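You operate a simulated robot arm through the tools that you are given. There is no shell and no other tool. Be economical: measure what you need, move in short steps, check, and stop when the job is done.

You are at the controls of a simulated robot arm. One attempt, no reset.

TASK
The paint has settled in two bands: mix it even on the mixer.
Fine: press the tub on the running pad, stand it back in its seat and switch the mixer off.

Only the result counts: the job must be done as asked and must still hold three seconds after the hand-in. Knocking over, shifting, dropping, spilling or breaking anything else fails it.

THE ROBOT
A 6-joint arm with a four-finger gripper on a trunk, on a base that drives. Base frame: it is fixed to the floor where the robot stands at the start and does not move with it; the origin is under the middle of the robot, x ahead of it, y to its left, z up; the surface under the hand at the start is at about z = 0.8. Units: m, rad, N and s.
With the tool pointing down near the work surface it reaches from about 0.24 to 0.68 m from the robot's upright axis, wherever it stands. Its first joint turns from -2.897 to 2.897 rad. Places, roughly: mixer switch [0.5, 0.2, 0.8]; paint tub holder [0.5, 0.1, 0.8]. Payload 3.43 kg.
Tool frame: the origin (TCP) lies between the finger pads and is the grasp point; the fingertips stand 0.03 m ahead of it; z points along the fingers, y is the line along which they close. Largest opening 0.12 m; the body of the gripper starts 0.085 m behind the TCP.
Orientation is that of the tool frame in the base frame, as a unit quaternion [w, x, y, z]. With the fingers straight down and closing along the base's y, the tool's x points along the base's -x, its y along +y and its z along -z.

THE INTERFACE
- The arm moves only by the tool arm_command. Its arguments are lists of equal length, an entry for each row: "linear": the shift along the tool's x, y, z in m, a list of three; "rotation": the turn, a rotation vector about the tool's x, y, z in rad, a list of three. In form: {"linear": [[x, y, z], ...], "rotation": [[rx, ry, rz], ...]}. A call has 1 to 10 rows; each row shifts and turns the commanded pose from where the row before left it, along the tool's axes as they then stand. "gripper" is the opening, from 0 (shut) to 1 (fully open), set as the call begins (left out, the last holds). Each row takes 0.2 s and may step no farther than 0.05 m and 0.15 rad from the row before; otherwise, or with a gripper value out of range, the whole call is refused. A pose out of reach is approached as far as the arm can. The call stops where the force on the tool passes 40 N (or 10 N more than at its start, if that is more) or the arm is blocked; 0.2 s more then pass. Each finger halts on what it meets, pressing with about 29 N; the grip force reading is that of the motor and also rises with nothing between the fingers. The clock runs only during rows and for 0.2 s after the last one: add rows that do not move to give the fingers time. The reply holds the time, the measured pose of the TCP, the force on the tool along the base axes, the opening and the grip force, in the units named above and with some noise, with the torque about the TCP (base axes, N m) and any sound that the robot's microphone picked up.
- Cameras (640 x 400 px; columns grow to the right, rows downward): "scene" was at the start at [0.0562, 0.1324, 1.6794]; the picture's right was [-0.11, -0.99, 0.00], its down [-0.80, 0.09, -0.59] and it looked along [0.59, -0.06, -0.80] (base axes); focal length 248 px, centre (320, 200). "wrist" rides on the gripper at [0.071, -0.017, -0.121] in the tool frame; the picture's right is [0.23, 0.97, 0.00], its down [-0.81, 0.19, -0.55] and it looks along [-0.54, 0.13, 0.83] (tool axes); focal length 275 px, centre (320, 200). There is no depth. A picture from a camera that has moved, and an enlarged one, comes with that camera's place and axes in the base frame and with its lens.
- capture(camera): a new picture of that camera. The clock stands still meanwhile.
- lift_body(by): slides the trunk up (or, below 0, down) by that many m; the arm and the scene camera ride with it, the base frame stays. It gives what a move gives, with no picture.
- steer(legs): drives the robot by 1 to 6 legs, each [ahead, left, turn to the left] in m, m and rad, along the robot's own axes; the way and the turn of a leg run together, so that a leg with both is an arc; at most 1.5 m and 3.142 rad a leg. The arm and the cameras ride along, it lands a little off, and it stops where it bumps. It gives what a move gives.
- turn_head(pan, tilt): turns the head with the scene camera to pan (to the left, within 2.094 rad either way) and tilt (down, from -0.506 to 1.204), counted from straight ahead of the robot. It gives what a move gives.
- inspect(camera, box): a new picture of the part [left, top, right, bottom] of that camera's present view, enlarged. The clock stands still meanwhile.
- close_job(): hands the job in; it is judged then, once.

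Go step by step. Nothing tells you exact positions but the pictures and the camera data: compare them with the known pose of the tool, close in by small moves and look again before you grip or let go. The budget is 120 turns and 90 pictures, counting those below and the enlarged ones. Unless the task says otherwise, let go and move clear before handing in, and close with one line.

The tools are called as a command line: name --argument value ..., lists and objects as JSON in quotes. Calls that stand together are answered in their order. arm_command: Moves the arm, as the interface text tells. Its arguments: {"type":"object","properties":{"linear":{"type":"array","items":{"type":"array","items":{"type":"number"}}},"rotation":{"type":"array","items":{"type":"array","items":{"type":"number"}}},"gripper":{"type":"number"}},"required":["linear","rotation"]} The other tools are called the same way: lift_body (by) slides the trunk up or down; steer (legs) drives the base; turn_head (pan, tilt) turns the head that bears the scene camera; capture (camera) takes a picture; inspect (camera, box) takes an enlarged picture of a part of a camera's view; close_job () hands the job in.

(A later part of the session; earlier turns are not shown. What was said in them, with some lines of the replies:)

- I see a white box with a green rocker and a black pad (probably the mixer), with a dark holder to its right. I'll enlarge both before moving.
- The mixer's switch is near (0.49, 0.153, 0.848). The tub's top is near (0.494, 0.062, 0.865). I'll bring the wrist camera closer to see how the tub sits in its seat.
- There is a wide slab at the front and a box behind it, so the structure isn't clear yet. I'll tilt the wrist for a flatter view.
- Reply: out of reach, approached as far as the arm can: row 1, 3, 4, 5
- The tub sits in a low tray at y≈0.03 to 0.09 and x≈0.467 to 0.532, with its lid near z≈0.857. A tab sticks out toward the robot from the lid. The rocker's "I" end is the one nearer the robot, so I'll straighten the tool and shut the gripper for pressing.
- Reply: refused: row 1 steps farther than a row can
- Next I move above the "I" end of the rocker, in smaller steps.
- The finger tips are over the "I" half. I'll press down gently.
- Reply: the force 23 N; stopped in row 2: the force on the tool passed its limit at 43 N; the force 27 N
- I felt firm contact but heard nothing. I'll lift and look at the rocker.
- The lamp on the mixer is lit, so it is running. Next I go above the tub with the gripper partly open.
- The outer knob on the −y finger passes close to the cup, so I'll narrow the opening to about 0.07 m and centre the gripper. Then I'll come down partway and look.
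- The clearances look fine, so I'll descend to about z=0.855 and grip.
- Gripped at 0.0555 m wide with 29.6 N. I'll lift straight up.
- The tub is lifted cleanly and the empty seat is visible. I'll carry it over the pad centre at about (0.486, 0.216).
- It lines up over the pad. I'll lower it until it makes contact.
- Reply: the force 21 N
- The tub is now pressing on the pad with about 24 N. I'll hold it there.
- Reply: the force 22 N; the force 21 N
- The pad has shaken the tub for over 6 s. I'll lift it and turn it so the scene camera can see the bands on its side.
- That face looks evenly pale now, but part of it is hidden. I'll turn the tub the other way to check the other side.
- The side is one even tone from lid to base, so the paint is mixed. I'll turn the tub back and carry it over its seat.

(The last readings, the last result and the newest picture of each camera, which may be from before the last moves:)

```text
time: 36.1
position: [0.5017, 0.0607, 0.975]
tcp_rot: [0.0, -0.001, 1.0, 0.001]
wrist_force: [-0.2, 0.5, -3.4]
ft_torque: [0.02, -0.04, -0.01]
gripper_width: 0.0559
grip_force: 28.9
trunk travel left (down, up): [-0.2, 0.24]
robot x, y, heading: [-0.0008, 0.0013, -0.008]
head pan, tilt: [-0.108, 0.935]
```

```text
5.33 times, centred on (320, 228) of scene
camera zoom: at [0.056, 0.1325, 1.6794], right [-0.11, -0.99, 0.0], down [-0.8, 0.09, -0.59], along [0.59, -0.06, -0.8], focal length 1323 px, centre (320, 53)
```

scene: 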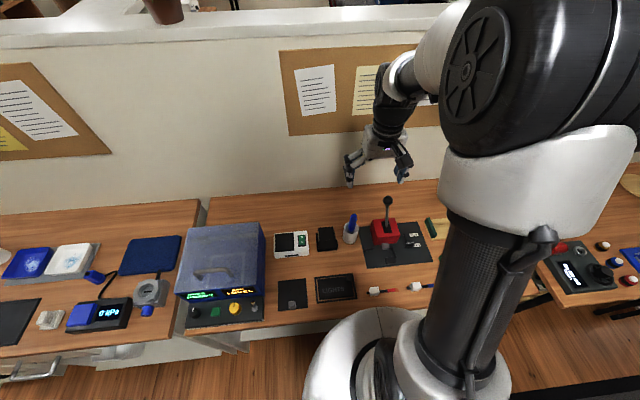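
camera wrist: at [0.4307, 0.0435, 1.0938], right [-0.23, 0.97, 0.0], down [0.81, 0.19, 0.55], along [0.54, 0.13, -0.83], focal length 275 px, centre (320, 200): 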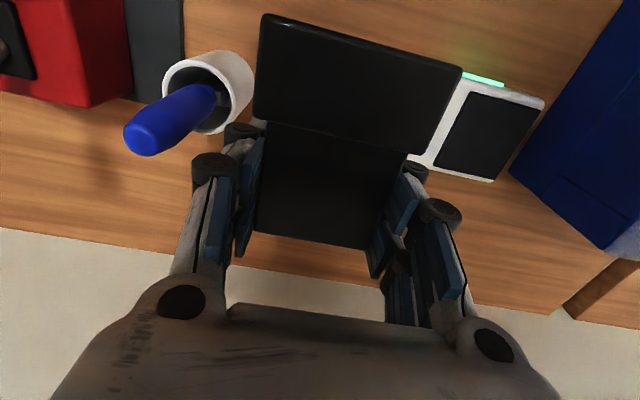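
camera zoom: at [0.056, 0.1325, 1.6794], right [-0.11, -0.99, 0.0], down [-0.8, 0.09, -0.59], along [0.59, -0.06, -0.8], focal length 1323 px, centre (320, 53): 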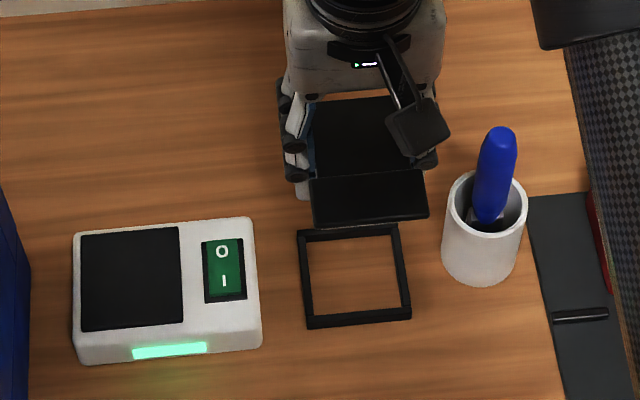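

The tub rode up about 4 mm in the grip but stays level. I'll lower it toward the seat.

arm_command --linear '[[0, -0.0005, 0.03], [0, 0, 0.03], [0, 0, 0.025], [0, 0, 0.015], [0, 0, 0]]' --rotation '[[0, 0, 0], [0, 0, 0], [0, 0, 0], [0, 0, 0], [0, 0, 0]]'

inspect --camera "scene" --box '[300, 200, 380, 250]'

capture --camera "wrist"

```text
time: 37.3
position: [0.5011, 0.0593, 0.8735]
tcp_rot: [0.0, -0.001, 1.0, 0.0]
wrist_force: [-0.2, 0.4, -3.1]
ft_torque: [-0.03, -0.03, 0.03]
gripper_width: 0.056
grip_force: 29.1
trunk travel left (down, up): [-0.2, 0.24]
robot x, y, heading: [0.0008, 0.0009, -0.0]
head pan, tilt: [-0.108, 0.935]
```

```text
8.00 times, centred on (340, 225) of scene
camera zoom: at [0.0563, 0.1324, 1.6794], right [-0.11, -0.99, 0.0], down [-0.8, 0.09, -0.59], along [0.59, -0.06, -0.8], focal length 1984 px, centre (160, 0)
```

zoom: 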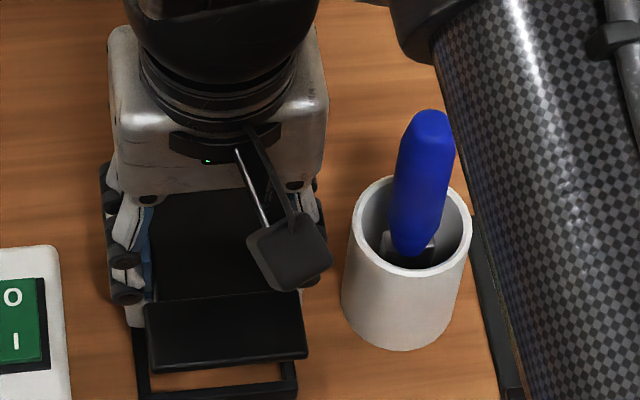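

```text
52 pictures are left
camera wrist: at [0.4317, 0.0436, 0.9934], right [-0.23, 0.97, 0.0], down [0.81, 0.19, 0.55], along [0.54, 0.13, -0.83], focal length 275 px, centre (320, 200)
```

wrist: 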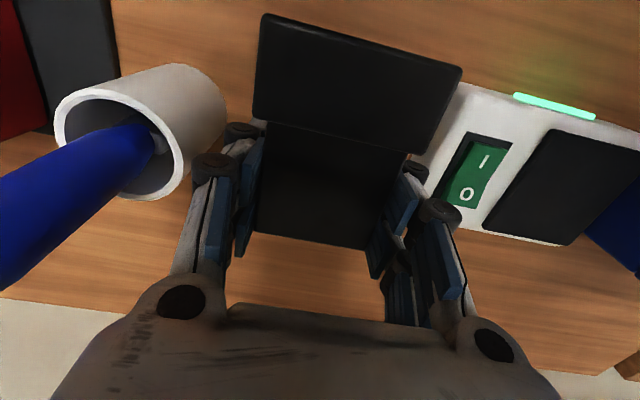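

arm_command --linear '[[0, 0, 0.005], [0, 0, 0.004], [0, 0, 0.004], [0, 0, 0.003], [0, 0, 0.002], [0, 0, 0.002], [0, 0, 0]]' --rotation '[[0, 0, 0], [0, 0, 0], [0, 0, 0], [0, 0, 0], [0, 0, 0], [0, 0, 0], [0, 0, 0]]'

```text
time: 38.9
position: [0.5009, 0.0588, 0.8552]
tcp_rot: [0.0, -0.001, 1.0, 0.0]
wrist_force: [-0.3, 0.0, -4.6]
ft_torque: [-0.02, -0.03, 0.0]
gripper_width: 0.0558
grip_force: 28.6
trunk travel left (down, up): [-0.2, 0.24]
robot x, y, heading: [-0.0019, -0.0057, 0.004]
head pan, tilt: [-0.108, 0.935]
```

arm_command --linear '[[0, 0, 0.002], [0, 0, 0.0015], [0, 0, 0.0015], [0, 0, 0]]' --rotation '[[0, 0, 0], [0, 0, 0], [0, 0, 0], [0, 0, 0]]'

```text
time: 39.9
position: [0.5014, 0.0596, 0.8498]
tcp_rot: [0.0, -0.002, 1.0, 0.0]
wrist_force: [0.2, 0.2, -2.8]
ft_torque: [-0.02, -0.04, 0.04]
gripper_width: 0.0558
grip_force: 29.3
trunk travel left (down, up): [-0.2, 0.24]
robot x, y, heading: [-0.0031, 0.0018, -0.0]
head pan, tilt: [-0.108, 0.935]
```

arm_command --linear '[[0, 0, 0.001], [0, 0, 0.001], [0, 0, 0.001], [0, 0, 0]]' --rotation '[[0, 0, 0], [0, 0, 0], [0, 0, 0], [0, 0, 0]]'

```text
time: 40.9
position: [0.5002, 0.0598, 0.8478]
tcp_rot: [0.002, -0.001, 1.0, 0.0]
wrist_force: [-1.0, -3.4, 22.5]
ft_torque: [-0.18, -0.03, 0.02]
gripper_width: 0.056
grip_force: 29.4
trunk travel left (down, up): [-0.2, 0.24]
robot x, y, heading: [0.0013, 0.0012, -0.001]
head pan, tilt: [-0.108, 0.935]
```

The tub touches down at the expected height, so it is seated. I'll ease off, open and lift clear.

arm_command --linear '[[0, 0, -0.001], [0, 0, 0], [0, 0, 0]]' --rotation '[[0, 0, 0], [0, 0, 0], [0, 0, 0]]' --gripper 0.6

arm_command --linear '[[0, 0, -0.01], [0, 0, -0.02], [0, 0, -0.03], [0, 0, -0.03]]' --rotation '[[0, 0, 0], [0, 0, 0], [0, 0, 0], [0, 0, 0]]'

inspect --camera "scene" --box '[260, 200, 380, 275]'

```text
time: 41.7
position: [0.5001, 0.0591, 0.8479]
tcp_rot: [0.0, -0.001, 1.0, 0.001]
wrist_force: [0.4, -0.7, -0.7]
ft_torque: [-0.01, -0.03, -0.01]
gripper_width: 0.0722
grip_force: 0.0
trunk travel left (down, up): [-0.2, 0.24]
robot x, y, heading: [-0.002, -0.0011, -0.007]
head pan, tilt: [-0.108, 0.935]
```

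```text
time: 42.7
position: [0.5015, 0.0594, 0.9378]
tcp_rot: [0.0, -0.001, 1.0, 0.0]
wrist_force: [-0.5, 0.0, 0.3]
ft_torque: [-0.03, -0.02, 0.04]
gripper_width: 0.0722
grip_force: 0.1
trunk travel left (down, up): [-0.2, 0.24]
robot x, y, heading: [-0.0003, -0.0015, -0.001]
head pan, tilt: [-0.108, 0.935]
```

```text
5.33 times, centred on (320, 238) of scene
camera zoom: at [0.0555, 0.1323, 1.6794], right [-0.11, -0.99, 0.0], down [-0.8, 0.09, -0.59], along [0.59, -0.06, -0.8], focal length 1323 px, centre (320, 0)
```

zoom: 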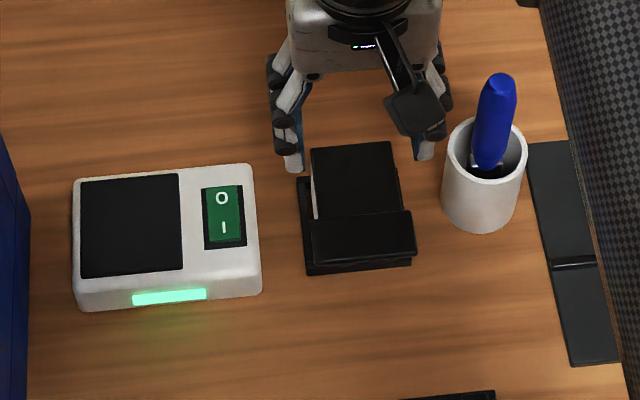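

The tub is back in its seat and its visible side strip is even. Now I move over the "O" end of the rocker at about (0.502, 0.153), with the fingers shut.

arm_command --linear '[[0, 0, -0.03], [0, 0.03, 0], [0, 0.032, 0], [0, 0.032, 0], [0, 0, 0.02], [0, 0, 0.02], [0, 0, 0], [0, 0, 0]]' --rotation '[[0, 0, 0], [0, 0, 0], [0, 0, 0], [0, 0, 0], [0, 0, 0], [0, 0, 0], [0, 0, 0], [0, 0, 0]]' --gripper 0

inspect --camera "wrist" --box '[110, 10, 430, 210]'

inspect --camera "scene" --box '[260, 200, 380, 275]'

```text
time: 44.5
position: [0.5002, 0.1535, 0.9272]
tcp_rot: [-0.001, 0.0, 1.0, 0.0]
wrist_force: [-0.7, 0.0, -0.9]
ft_torque: [0.01, 0.0, 0.02]
gripper_width: 0.0
grip_force: 29.1
trunk travel left (down, up): [-0.2, 0.24]
robot x, y, heading: [-0.0043, -0.002, -0.002]
head pan, tilt: [-0.108, 0.935]
```

```text
2.00 times, centred on (270, 110) of wrist
camera zoom: at [0.4308, 0.137, 1.048], right [-0.23, 0.97, 0.0], down [0.81, 0.19, 0.55], along [0.54, 0.13, -0.83], focal length 551 px, centre (420, 380)
```

zoom: 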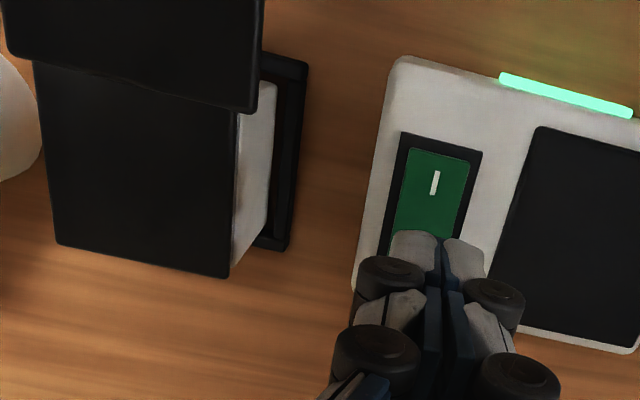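

```text
5.33 times, centred on (320, 238) of scene
camera zoom: at [0.0562, 0.1324, 1.6794], right [-0.11, -0.99, 0.0], down [-0.8, 0.09, -0.59], along [0.59, -0.06, -0.8], focal length 1323 px, centre (320, 0)
```

zoom: 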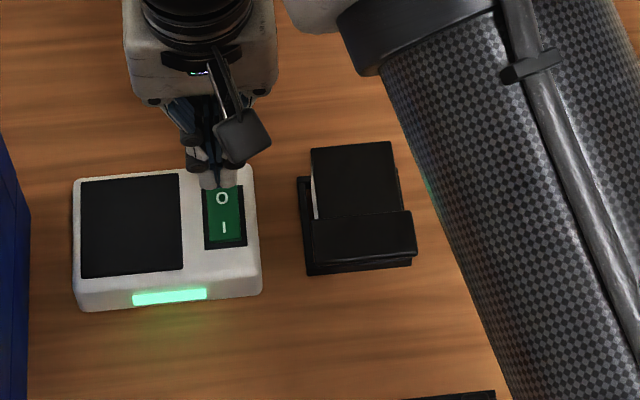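

The bands are gone, and the tub side is a uniform white. I'll press the "O" end.

arm_command --linear '[[-0.001, 0, 0.02], [0, 0, 0.015], [0, 0, 0.008], [0, 0, 0.003], [0, 0, 0.002], [0, 0, 0.002], [0, 0, 0.0015]]' --rotation '[[0, 0, 0], [0, 0, 0], [0, 0, 0], [0, 0, 0], [0, 0, 0], [0, 0, 0], [0, 0, 0]]'

inspect --camera "scene" --box '[260, 200, 380, 275]'

```text
time: 46.1
position: [0.5029, 0.1553, 0.8765]
tcp_rot: [0.0, -0.001, 1.0, 0.0]
wrist_force: [1.0, 0.1, 1.9]
ft_torque: [-0.02, -0.01, -0.01]
gripper_width: 0.0
grip_force: 33.4
trunk travel left (down, up): [-0.2, 0.24]
robot x, y, heading: [0.0019, -0.0002, 0.003]
head pan, tilt: [-0.108, 0.935]
```

```text
5.33 times, centred on (320, 238) of scene
camera zoom: at [0.0562, 0.1323, 1.6794], right [-0.11, -0.99, 0.0], down [-0.8, 0.09, -0.59], along [0.59, -0.06, -0.8], focal length 1323 px, centre (320, 0)
```

zoom: 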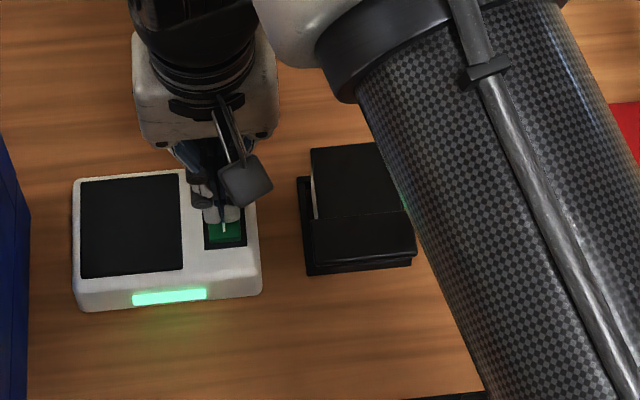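

arm_command --linear '[[0, 0, 0.0015], [0, 0, 0.0015], [0, 0, 0.001], [0, 0, 0.001]]' --rotation '[[0, 0, 0], [0, 0, 0], [0, 0, 0], [0, 0, 0]]'

inspect --camera "scene" --box '[260, 200, 380, 275]'

```text
time: 47.1
position: [0.5014, 0.1542, 0.8751]
tcp_rot: [0.002, -0.001, 1.0, 0.001]
wrist_force: [-9.7, -0.9, 21.6]
ft_torque: [-0.04, 0.6, 0.01]
gripper_width: 0.0059
grip_force: 33.4
trunk travel left (down, up): [-0.2, 0.24]
robot x, y, heading: [-0.0023, 0.0005, -0.003]
head pan, tilt: [-0.108, 0.935]
stopped in row 4: the force on the tool passed its limit at 41 N (the readings are from after the stop); the commanded pose is now the measured one
```

```text
5.33 times, centred on (320, 238) of scene
camera zoom: at [0.053, 0.1317, 1.6795], right [-0.11, -0.99, 0.0], down [-0.8, 0.09, -0.59], along [0.59, -0.06, -0.8], focal length 1323 px, centre (320, 0)
```

zoom: 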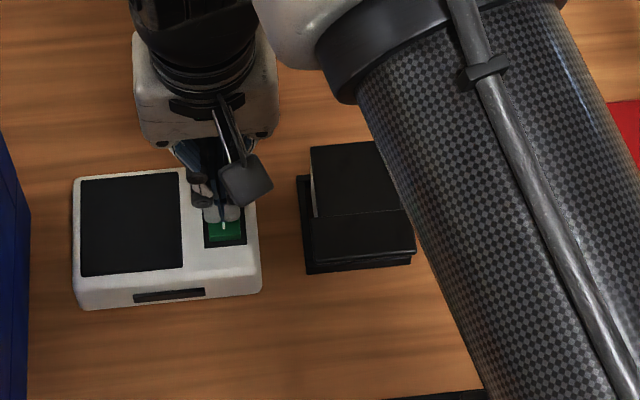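

The lamp is out, so the mixer is off. I'll rise clear and check everything once more.

arm_command --linear '[[0, 0, -0.01], [0, 0, -0.03], [0, 0, -0.04], [0, 0, -0.04], [0, 0, -0.04], [0, 0, -0.04]]' --rotation '[[0, 0, 0], [0, 0, 0], [0, 0, 0], [0, 0, 0], [0, 0, 0], [0, 0, 0]]'

capture --camera "scene"

capture --camera "wrist"

```text
time: 48.5
position: [0.5008, 0.1536, 1.075]
tcp_rot: [0.001, -0.001, 1.0, 0.0]
wrist_force: [0.1, -0.4, -0.6]
ft_torque: [-0.02, 0.02, -0.01]
gripper_width: 0.0001
grip_force: 33.1
trunk travel left (down, up): [-0.2, 0.24]
robot x, y, heading: [0.0046, 0.0001, -0.001]
head pan, tilt: [-0.108, 0.935]
```

```text
46 pictures are left
camera scene: at [0.0552, 0.1322, 1.6794], right [-0.11, -0.99, 0.0], down [-0.8, 0.09, -0.59], along [0.59, -0.06, -0.8], focal length 248 px, centre (320, 200)
```

scene: 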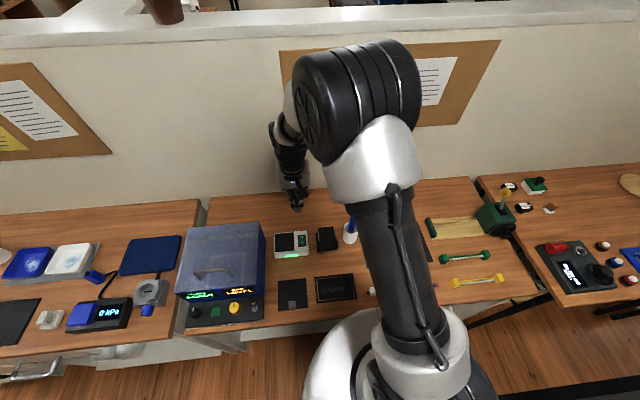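

```text
45 pictures are left
camera wrist: at [0.4313, 0.1373, 1.1948], right [-0.23, 0.97, 0.0], down [0.81, 0.19, 0.56], along [0.54, 0.13, -0.83], focal length 275 px, centre (320, 200)
```

wrist: 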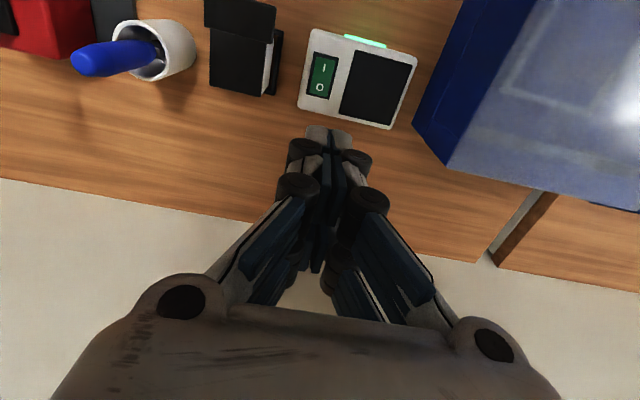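

The lamp is lit again, so the rocker sprang back when I let go. I'll look at it closely.

inspect --camera "wrist" --box '[290, 20, 430, 120]'

inspect --camera "scene" --box '[268, 225, 316, 262]'

```text
4.00 times, centred on (360, 70) of wrist
camera zoom: at [0.4313, 0.1373, 1.1948], right [-0.23, 0.97, 0.0], down [0.81, 0.19, 0.56], along [0.54, 0.13, -0.83], focal length 1101 px, centre (160, 720)
```

zoom: 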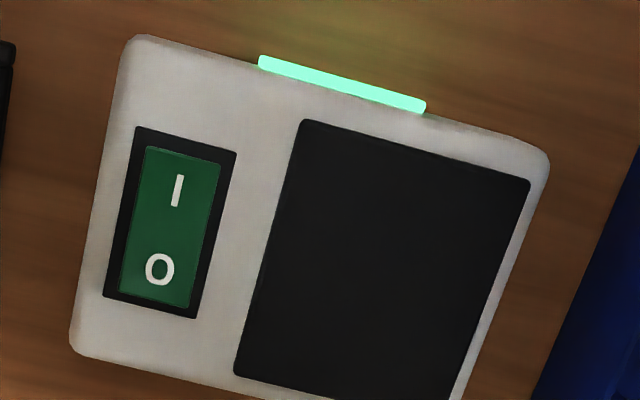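

```text
10.81 times, centred on (292, 244) of scene
camera zoom: at [0.0552, 0.1322, 1.6794], right [-0.11, -0.99, 0.0], down [-0.8, 0.09, -0.59], along [0.59, -0.06, -0.8], focal length 2681 px, centre (623, -270)
```

zoom: 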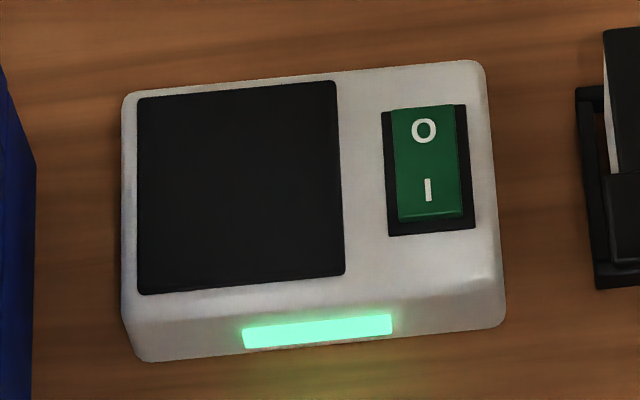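

I'll press again, nearer the middle of the "O" half at x≈0.497, and check the lamp at each stage.

arm_command --linear '[[0.004, 0, 0.04], [0, 0, 0.04], [0, 0, 0.04], [0, 0, 0.04], [0, 0, 0.02], [0, 0, 0.01]]' --rotation '[[0, 0, 0], [0, 0, 0], [0, 0, 0], [0, 0, 0], [0, 0, 0], [0, 0, 0]]' --gripper 0

inspect --camera "scene" --box '[268, 225, 316, 262]'

```text
time: 50.0
position: [0.4988, 0.1554, 0.8847]
tcp_rot: [0.001, -0.001, 1.0, 0.001]
wrist_force: [0.1, -0.7, -0.1]
ft_torque: [-0.01, 0.03, 0.0]
gripper_width: 0.0
grip_force: 33.5
trunk travel left (down, up): [-0.2, 0.24]
robot x, y, heading: [0.002, 0.0002, 0.0]
head pan, tilt: [-0.108, 0.935]
```

```text
10.81 times, centred on (292, 244) of scene
camera zoom: at [0.0562, 0.1324, 1.6794], right [-0.11, -0.99, 0.0], down [-0.8, 0.09, -0.59], along [0.59, -0.06, -0.8], focal length 2681 px, centre (623, -270)
```

zoom: 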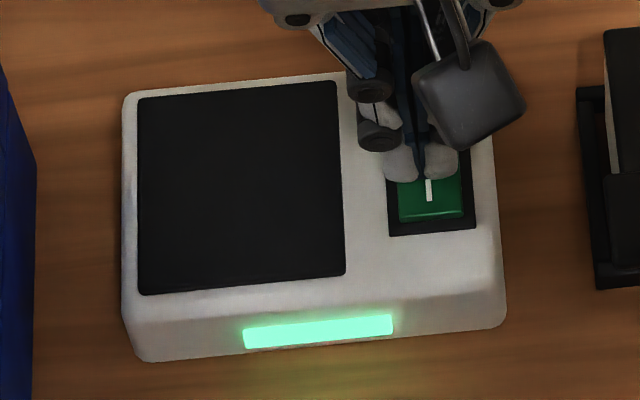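

arm_command --linear '[[0, 0, 0.003], [0, 0, 0.003], [0, 0, 0.002], [0, 0, 0.001], [0, 0, 0.001]]' --rotation '[[0, 0, 0], [0, 0, 0], [0, 0, 0], [0, 0, 0], [0, 0, 0]]'

inspect --camera "scene" --box '[268, 225, 316, 262]'

```text
time: 51.1
position: [0.4984, 0.1542, 0.8779]
tcp_rot: [0.002, -0.001, 1.0, 0.001]
wrist_force: [-2.7, 0.0, 16.8]
ft_torque: [-0.03, 0.27, -0.01]
gripper_width: 0.0059
grip_force: 33.4
trunk travel left (down, up): [-0.2, 0.24]
robot x, y, heading: [-0.0055, 0.0002, 0.002]
head pan, tilt: [-0.108, 0.935]
```

```text
10.81 times, centred on (292, 244) of scene
camera zoom: at [0.0543, 0.1319, 1.6797], right [-0.11, -0.99, 0.0], down [-0.8, 0.09, -0.59], along [0.59, -0.06, -0.8], focal length 2681 px, centre (623, -270)
```

zoom: 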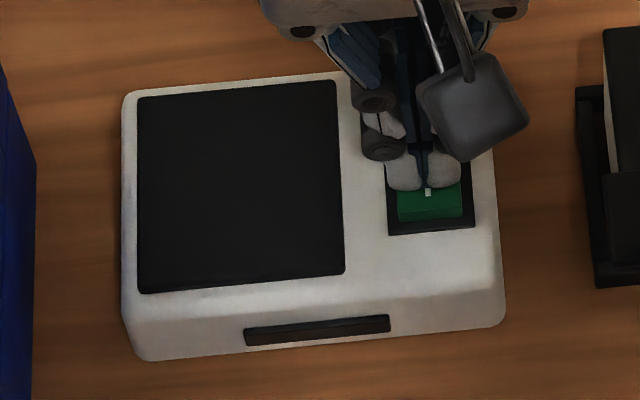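

The mixer goes off under a light press. I'll release slowly this time and check.

arm_command --linear '[[0, 0, -0.001], [0, 0, -0.001], [0, 0, -0.002], [0, 0, -0.002], [0, 0, -0.003], [0, 0, -0.003]]' --rotation '[[0, 0, 0], [0, 0, 0], [0, 0, 0], [0, 0, 0], [0, 0, 0], [0, 0, 0]]'

inspect --camera "scene" --box '[268, 225, 316, 262]'

```text
time: 52.5
position: [0.4987, 0.1541, 0.8855]
tcp_rot: [0.002, -0.001, 1.0, 0.001]
wrist_force: [0.6, 0.3, -0.6]
ft_torque: [0.02, 0.0, 0.02]
gripper_width: 0.0
grip_force: 33.3
trunk travel left (down, up): [-0.2, 0.24]
robot x, y, heading: [-0.0008, 0.0002, -0.001]
head pan, tilt: [-0.108, 0.935]
```

```text
10.81 times, centred on (292, 244) of scene
camera zoom: at [0.0561, 0.1324, 1.6794], right [-0.11, -0.99, 0.0], down [-0.8, 0.09, -0.59], along [0.59, -0.06, -0.8], focal length 2681 px, centre (623, -270)
```

zoom: 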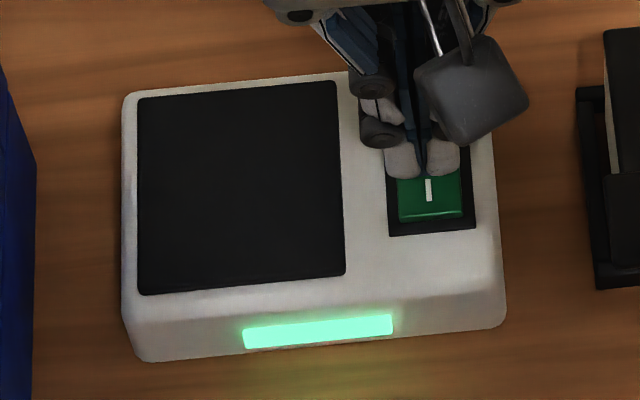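

The rocker hasn't passed its detent. The fingers sit about 1.5 mm off-centre toward the frame, so I'll centre them as for the "I" press and push deeper.

arm_command --linear '[[0, -0.002, 0], [0, 0, 0.004], [0, 0, 0.003], [0, 0, 0.002], [0, 0, 0.0015], [0, 0, 0.001], [0, 0, 0.001], [0, 0, 0.001], [0, 0, 0.001]]' --rotation '[[0, 0, 0], [0, 0, 0], [0, 0, 0], [0, 0, 0], [0, 0, 0], [0, 0, 0], [0, 0, 0], [0, 0, 0], [0, 0, 0]]'

inspect --camera "scene" --box '[268, 225, 316, 262]'

```text
time: 54.4
position: [0.5002, 0.1527, 0.8759]
tcp_rot: [0.003, -0.002, 1.0, 0.001]
wrist_force: [-8.1, -2.1, 20.8]
ft_torque: [-0.1, 0.48, 0.0]
gripper_width: 0.006
grip_force: 33.5
trunk travel left (down, up): [-0.2, 0.24]
robot x, y, heading: [0.0006, 0.0001, 0.005]
head pan, tilt: [-0.108, 0.935]
stopped in row 9: the force on the tool passed its limit at 42 N (the readings are from after the stop); the commanded pose is now the measured one
```

```text
10.81 times, centred on (292, 244) of scene
camera zoom: at [0.0531, 0.1317, 1.6795], right [-0.11, -0.99, 0.0], down [-0.8, 0.09, -0.59], along [0.59, -0.06, -0.8], focal length 2681 px, centre (623, -270)
```

zoom: 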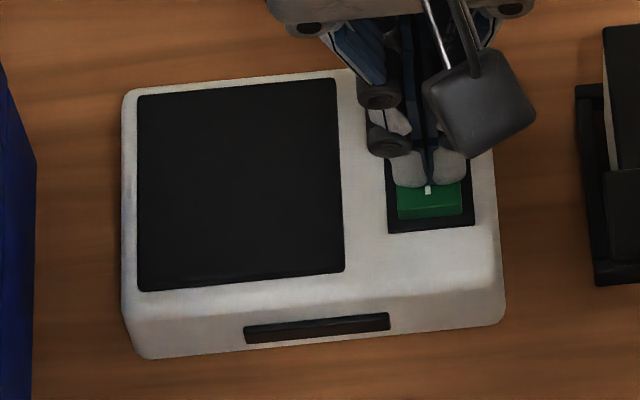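

arm_command --linear '[[0, 0, -0.002], [0, 0, -0.003], [0, 0, -0.005], [0, 0, -0.01]]' --rotation '[[0, 0, 0], [0, 0, 0], [0, 0, 0], [0, 0, 0]]'

inspect --camera "scene" --box '[268, 225, 316, 262]'

```text
time: 55.4
position: [0.4999, 0.1536, 0.8945]
tcp_rot: [0.003, -0.001, 1.0, 0.001]
wrist_force: [-0.8, -0.2, 0.3]
ft_torque: [-0.02, -0.04, -0.01]
gripper_width: 0.0
grip_force: 32.8
trunk travel left (down, up): [-0.2, 0.24]
robot x, y, heading: [-0.0034, 0.0023, 0.001]
head pan, tilt: [-0.108, 0.935]
```

```text
10.81 times, centred on (292, 244) of scene
camera zoom: at [0.0556, 0.1323, 1.6794], right [-0.11, -0.99, 0.0], down [-0.8, 0.09, -0.59], along [0.59, -0.06, -0.8], focal length 2681 px, centre (623, -270)
```

zoom: 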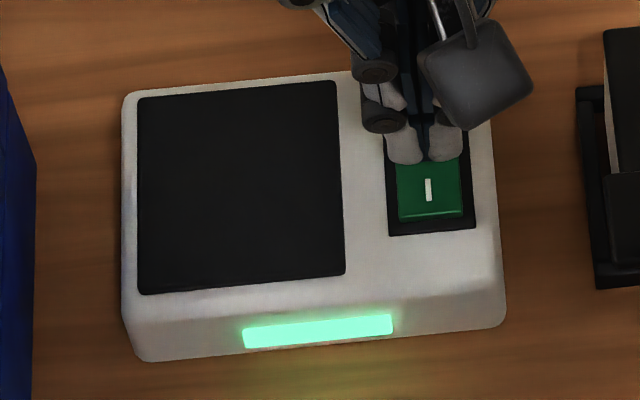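

The rocker still springs back. The closed finger pair is as wide as the rocker and probably lands on the frame before the rocker tips over. I'll rise, yaw 90° and press with a single finger, keeping the other finger clear behind the mixer.

arm_command --linear '[[0, 0, -0.04], [0, 0, -0.04], [0, 0, 0], [0, 0, 0], [0, 0, 0], [0, 0, 0], [0, 0, 0], [0, 0, 0], [0, 0, 0]]' --rotation '[[0, 0, -0.15], [0, 0, -0.15], [0, 0, -0.15], [0, 0, -0.15], [0, 0, -0.15], [0, 0, -0.15], [0, 0, -0.15], [0, 0, -0.15], [0, 0, -0.15]]' --gripper 0

arm_command --linear '[[0, 0, 0], [0, 0, 0], [0, -0.021, 0], [0, -0.02, 0], [0, 0, 0]]' --rotation '[[0, 0, -0.15], [0, 0, -0.071], [0, 0, 0], [0, 0, 0], [0, 0, 0]]' --gripper 0.58

capture --camera "scene"

capture --camera "wrist"

```text
time: 57.4
position: [0.4992, 0.152, 0.9742]
tcp_rot: [0.003, -0.627, 0.779, -0.001]
wrist_force: [-0.6, 0.2, -0.2]
ft_torque: [0.03, 0.0, 0.02]
gripper_width: 0.0
grip_force: 33.1
trunk travel left (down, up): [-0.2, 0.24]
robot x, y, heading: [0.001, -0.0024, 0.0]
head pan, tilt: [-0.108, 0.935]
```

```text
time: 58.6
position: [0.5418, 0.1516, 0.9732]
tcp_rot: [-0.003, 0.708, -0.707, 0.002]
wrist_force: [-0.6, 0.0, -0.6]
ft_torque: [0.01, 0.02, 0.01]
gripper_width: 0.0695
grip_force: 0.0
trunk travel left (down, up): [-0.2, 0.24]
robot x, y, heading: [-0.0037, -0.001, 0.001]
head pan, tilt: [-0.108, 0.935]
```

```text
37 pictures are left
camera scene: at [0.0558, 0.1324, 1.6794], right [-0.11, -0.99, 0.0], down [-0.8, 0.09, -0.59], along [0.59, -0.06, -0.8], focal length 248 px, centre (320, 200)
```

scene: 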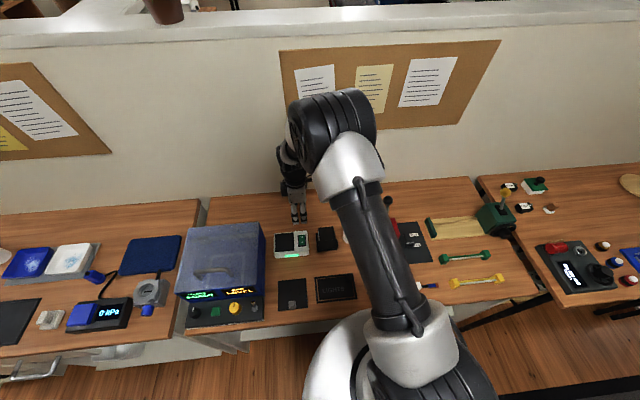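

```text
36 pictures are left
camera wrist: at [0.5597, 0.0813, 1.0931], right [-0.97, -0.23, -0.01], down [-0.2, 0.81, 0.55], along [-0.12, 0.54, -0.83], focal length 275 px, centre (320, 200)
```

wrist: 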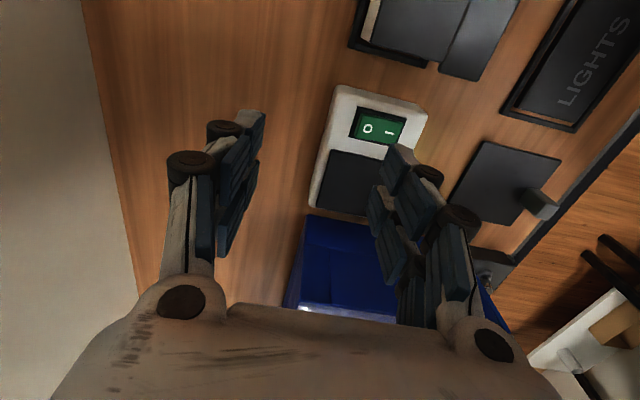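

arm_command --linear '[[0, 0, 0.035], [0, 0, 0.03]]' --rotation '[[0, 0, 0], [0, 0, 0]]'

inspect --camera "wrist" --box '[230, 30, 470, 210]'

inspect --camera "scene" --box '[268, 215, 324, 262]'

```text
time: 59.2
position: [0.541, 0.1513, 0.9081]
tcp_rot: [-0.003, 0.708, -0.706, 0.002]
wrist_force: [0.0, 0.0, 0.1]
ft_torque: [0.01, 0.03, 0.05]
gripper_width: 0.0697
grip_force: 0.0
trunk travel left (down, up): [-0.2, 0.24]
robot x, y, heading: [-0.0021, 0.0004, 0.002]
head pan, tilt: [-0.108, 0.935]
```

```text
2.22 times, centred on (350, 120) of wrist
camera zoom: at [0.5587, 0.0814, 1.0277], right [-0.97, -0.23, -0.01], down [-0.2, 0.81, 0.55], along [-0.12, 0.54, -0.83], focal length 612 px, centre (253, 378)
```

zoom: 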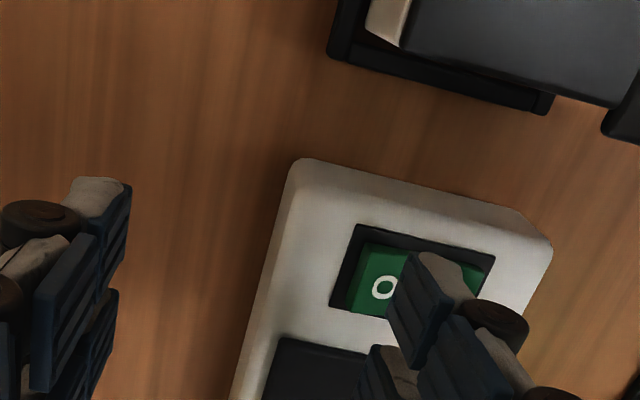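

```text
8.51 times, centred on (296, 238) of scene
camera zoom: at [0.0562, 0.1325, 1.6793], right [-0.11, -0.99, 0.0], down [-0.8, 0.09, -0.59], along [0.59, -0.06, -0.8], focal length 2111 px, centre (524, -128)
```

zoom: 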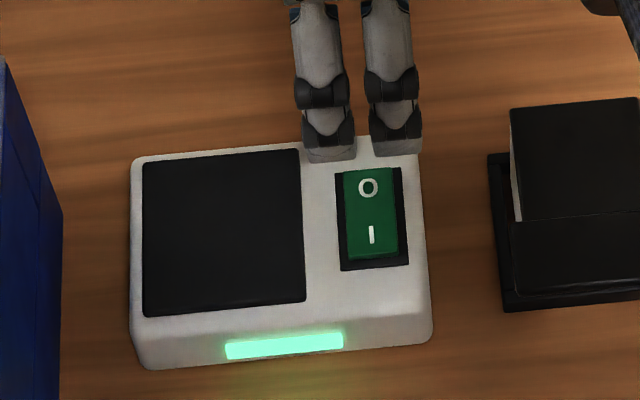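

Each finger side is two tips wide, so a flat press rests on the housing. I'll roll the tool 0.3 rad so that only one fingertip corner comes down on the "O" end.

arm_command --linear '[[-0.006, 0, 0], [0, 0, 0], [0, 0, 0]]' --rotation '[[0, -0.15, 0], [0, -0.15, 0], [0, 0, 0]]'

inspect --camera "scene" --box '[268, 215, 324, 262]'

capture --camera "wrist"

```text
time: 60.0
position: [0.5408, 0.1592, 0.9084]
tcp_rot: [-0.109, 0.7, -0.698, -0.105]
wrist_force: [-0.9, 0.8, 0.2]
ft_torque: [0.05, 0.02, -0.02]
gripper_width: 0.0697
grip_force: 0.0
trunk travel left (down, up): [-0.2, 0.24]
robot x, y, heading: [0.0002, -0.0019, -0.003]
head pan, tilt: [-0.108, 0.935]
```

```text
8.51 times, centred on (296, 238) of scene
camera zoom: at [0.0558, 0.1328, 1.6793], right [-0.11, -0.99, 0.0], down [-0.8, 0.09, -0.59], along [0.59, -0.06, -0.8], focal length 2111 px, centre (524, -128)
```

zoom: 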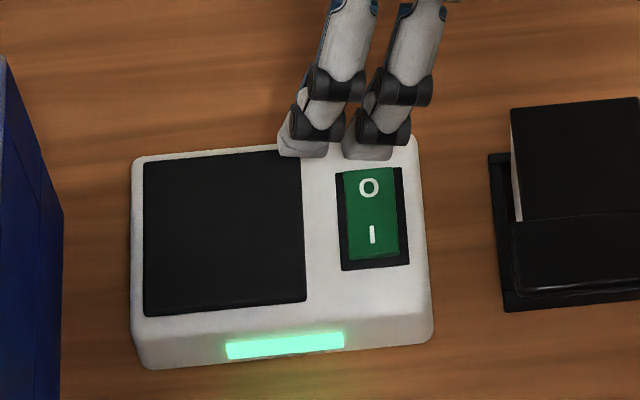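

```text
32 pictures are left
camera wrist: at [0.5591, 0.0553, 1.0023], right [-0.97, -0.22, -0.07], down [-0.2, 0.61, 0.77], along [-0.12, 0.76, -0.64], focal length 275 px, centre (320, 200)
```

wrist: 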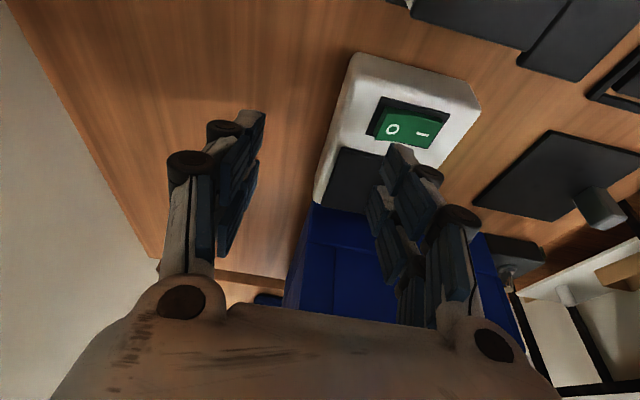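

arm_command --linear '[[0.003, 0, 0.0095], [0.0018, 0, 0.0057], [0.0009, 0, 0.0029], [0.0006, 0, 0.0019], [0.0006, 0, 0.0019]]' --rotation '[[0, 0, 0], [0, 0, 0], [0, 0, 0], [0, 0, 0], [0, 0, 0]]'

inspect --camera "scene" --box '[268, 215, 324, 262]'

```text
time: 61.2
position: [0.5415, 0.1591, 0.887]
tcp_rot: [-0.109, 0.7, -0.698, -0.104]
wrist_force: [0.5, 0.1, 0.2]
ft_torque: [0.01, 0.0, -0.04]
gripper_width: 0.0696
grip_force: 0.0
trunk travel left (down, up): [-0.2, 0.24]
robot x, y, heading: [-0.0004, -0.001, -0.001]
head pan, tilt: [-0.108, 0.935]
```

```text
8.51 times, centred on (296, 238) of scene
camera zoom: at [0.056, 0.1324, 1.6794], right [-0.11, -0.99, 0.0], down [-0.8, 0.09, -0.59], along [0.59, -0.06, -0.8], focal length 2111 px, centre (524, -128)
```

zoom: 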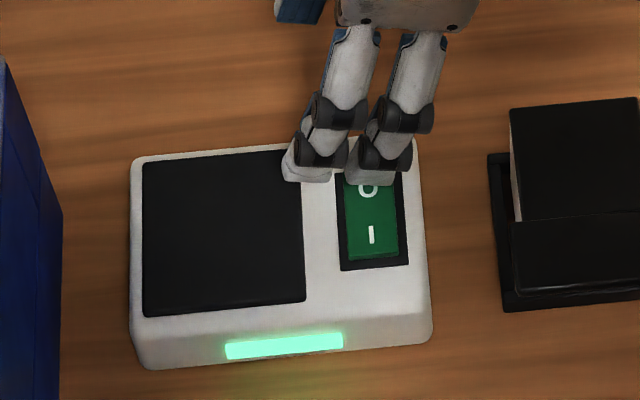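

arm_command --linear '[[0.0005, 0, 0.0014], [0.0005, 0, 0.0014], [0.0005, 0, 0.0014], [0.0005, 0, 0.0014], [0.0003, 0, 0.001], [0.0003, 0, 0.001], [0.0003, 0, 0.001]]' --rotation '[[0, 0, 0], [0, 0, 0], [0, 0, 0], [0, 0, 0], [0, 0, 0], [0, 0, 0], [0, 0, 0]]'

inspect --camera "scene" --box '[268, 215, 324, 262]'

```text
time: 62.8
position: [0.5413, 0.1594, 0.8781]
tcp_rot: [-0.109, 0.7, -0.698, -0.105]
wrist_force: [-3.3, -1.3, 14.1]
ft_torque: [-0.31, 0.69, 0.08]
gripper_width: 0.0755
grip_force: 4.7
trunk travel left (down, up): [-0.2, 0.24]
robot x, y, heading: [-0.0053, 0.0019, -0.001]
head pan, tilt: [-0.108, 0.935]
```

```text
8.51 times, centred on (296, 238) of scene
camera zoom: at [0.0543, 0.1318, 1.6796], right [-0.11, -0.99, 0.0], down [-0.8, 0.09, -0.59], along [0.59, -0.06, -0.8], focal length 2111 px, centre (524, -128)
```

zoom: 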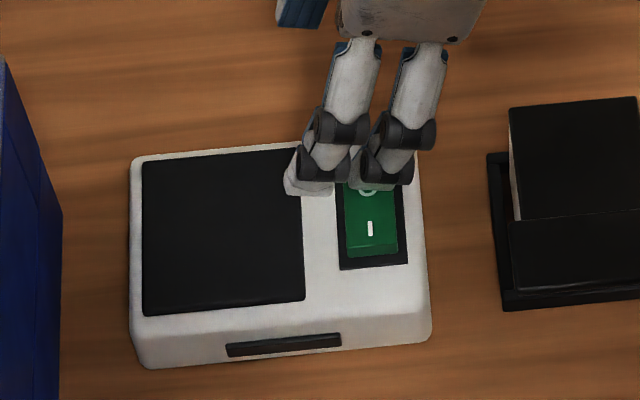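

Off at 14 N, with travel left. I'll push a few millimetres deeper.

arm_command --linear '[[0.0003, 0, 0.001], [0.0003, 0, 0.001], [0.0003, 0, 0.001], [0.0003, 0, 0.001], [0.0003, 0, 0.001]]' --rotation '[[0, 0, 0], [0, 0, 0], [0, 0, 0], [0, 0, 0], [0, 0, 0]]'

inspect --camera "scene" --box '[268, 215, 324, 262]'

```text
time: 64.0
position: [0.5421, 0.1581, 0.8725]
tcp_rot: [-0.11, 0.699, -0.699, -0.103]
wrist_force: [-3.0, -2.8, 6.7]
ft_torque: [-0.18, 0.3, 0.09]
gripper_width: 0.0764
grip_force: 2.6
trunk travel left (down, up): [-0.2, 0.24]
robot x, y, heading: [-0.0016, -0.0004, -0.0]
head pan, tilt: [-0.108, 0.935]
```

```text
8.51 times, centred on (296, 238) of scene
camera zoom: at [0.0552, 0.1318, 1.6793], right [-0.11, -0.99, 0.0], down [-0.8, 0.09, -0.59], along [0.59, -0.06, -0.8], focal length 2111 px, centre (524, -128)
```

zoom: 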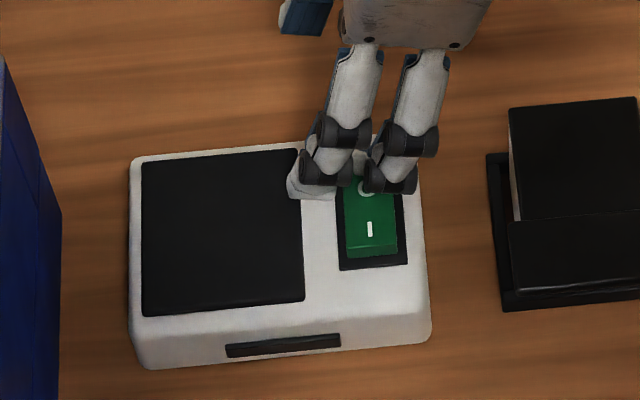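

The force fell from 14 N to 7 N, which fits the rocker passing its detent. I'll back off and check the lamp.

arm_command --linear '[[-0.0006, 0, -0.0019], [-0.0009, 0, -0.0029], [-0.0015, 0, -0.0048], [-0.003, 0, -0.0095], [-0.003, 0, -0.0095]]' --rotation '[[0, 0, 0], [0, 0, 0], [0, 0, 0], [0, 0, 0], [0, 0, 0]]'

inspect --camera "scene" --box '[268, 215, 324, 262]'

```text
time: 65.2
position: [0.5429, 0.1578, 0.9024]
tcp_rot: [-0.109, 0.699, -0.699, -0.104]
wrist_force: [-0.3, -0.8, -0.7]
ft_torque: [-0.02, -0.01, -0.01]
gripper_width: 0.0696
grip_force: 0.0
trunk travel left (down, up): [-0.2, 0.24]
robot x, y, heading: [-0.0028, -0.0004, 0.003]
head pan, tilt: [-0.108, 0.935]
```

```text
8.51 times, centred on (296, 238) of scene
camera zoom: at [0.0558, 0.1323, 1.6794], right [-0.11, -0.99, 0.0], down [-0.8, 0.09, -0.59], along [0.59, -0.06, -0.8], focal length 2111 px, centre (524, -128)
```

zoom: 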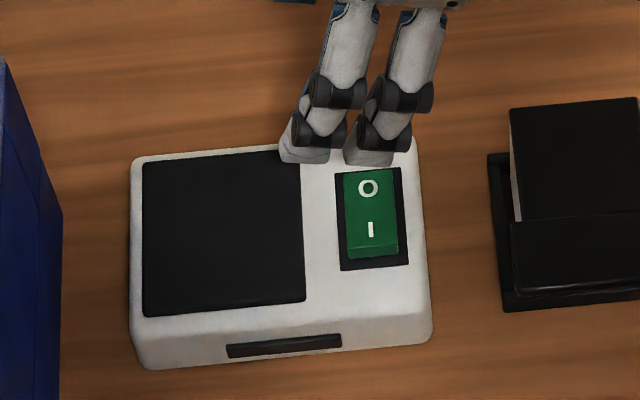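

The mixer stays off after release. I'll retreat upward and take a final look.

arm_command --linear '[[-0.009, 0, -0.029], [-0.012, 0, -0.038], [-0.012, 0, -0.038], [0, 0, 0], [0, 0, 0], [0, 0, 0], [0, 0, 0]]' --rotation '[[0, 0, 0], [0, 0, 0], [0, 0, 0], [0, 0.15, 0], [0, 0.15, 0], [0, 0, 0], [0, 0, 0]]'

inspect --camera "scene" --box '[260, 195, 380, 275]'

capture --camera "wrist"

```text
time: 66.8
position: [0.5418, 0.1596, 1.0113]
tcp_rot: [-0.004, 0.707, -0.707, 0.002]
wrist_force: [-0.3, 0.3, 0.0]
ft_torque: [0.0, 0.0, -0.01]
gripper_width: 0.0697
grip_force: 0.0
trunk travel left (down, up): [-0.2, 0.24]
robot x, y, heading: [-0.0009, 0.0036, 0.002]
head pan, tilt: [-0.108, 0.935]
```

```text
5.00 times, centred on (320, 235) of scene
camera zoom: at [0.0559, 0.1326, 1.6794], right [-0.11, -0.99, 0.0], down [-0.8, 0.09, -0.59], along [0.59, -0.06, -0.8], focal length 1240 px, centre (320, 25)
```

zoom: 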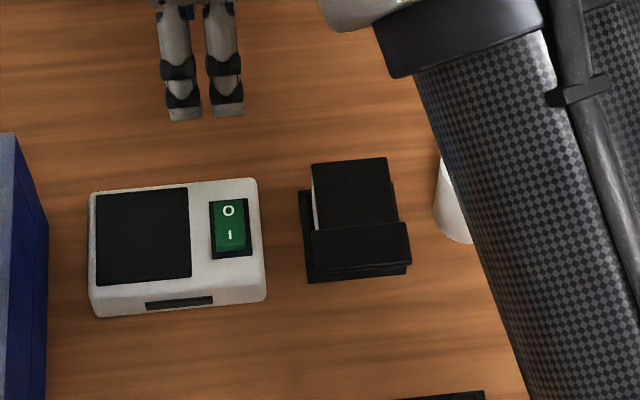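

```text
26 pictures are left
camera wrist: at [0.5589, 0.088, 1.1311], right [-0.97, -0.23, -0.01], down [-0.2, 0.81, 0.55], along [-0.12, 0.54, -0.83], focal length 275 px, centre (320, 200)
```

wrist: 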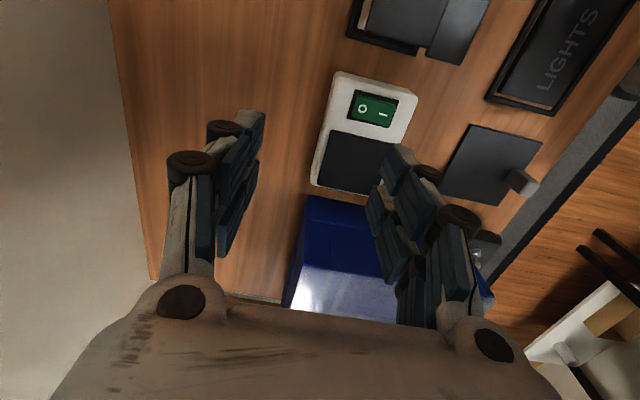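

The lamp is out, the tub is level in its seat with even paint, and the arm is clear, so I'm handing in.

close_job

```text
The job is handed in.
```

The paint is mixed to one even tone, the tub is back in its seat, and the mixer is switched off with its lamp out; the job is handed in.
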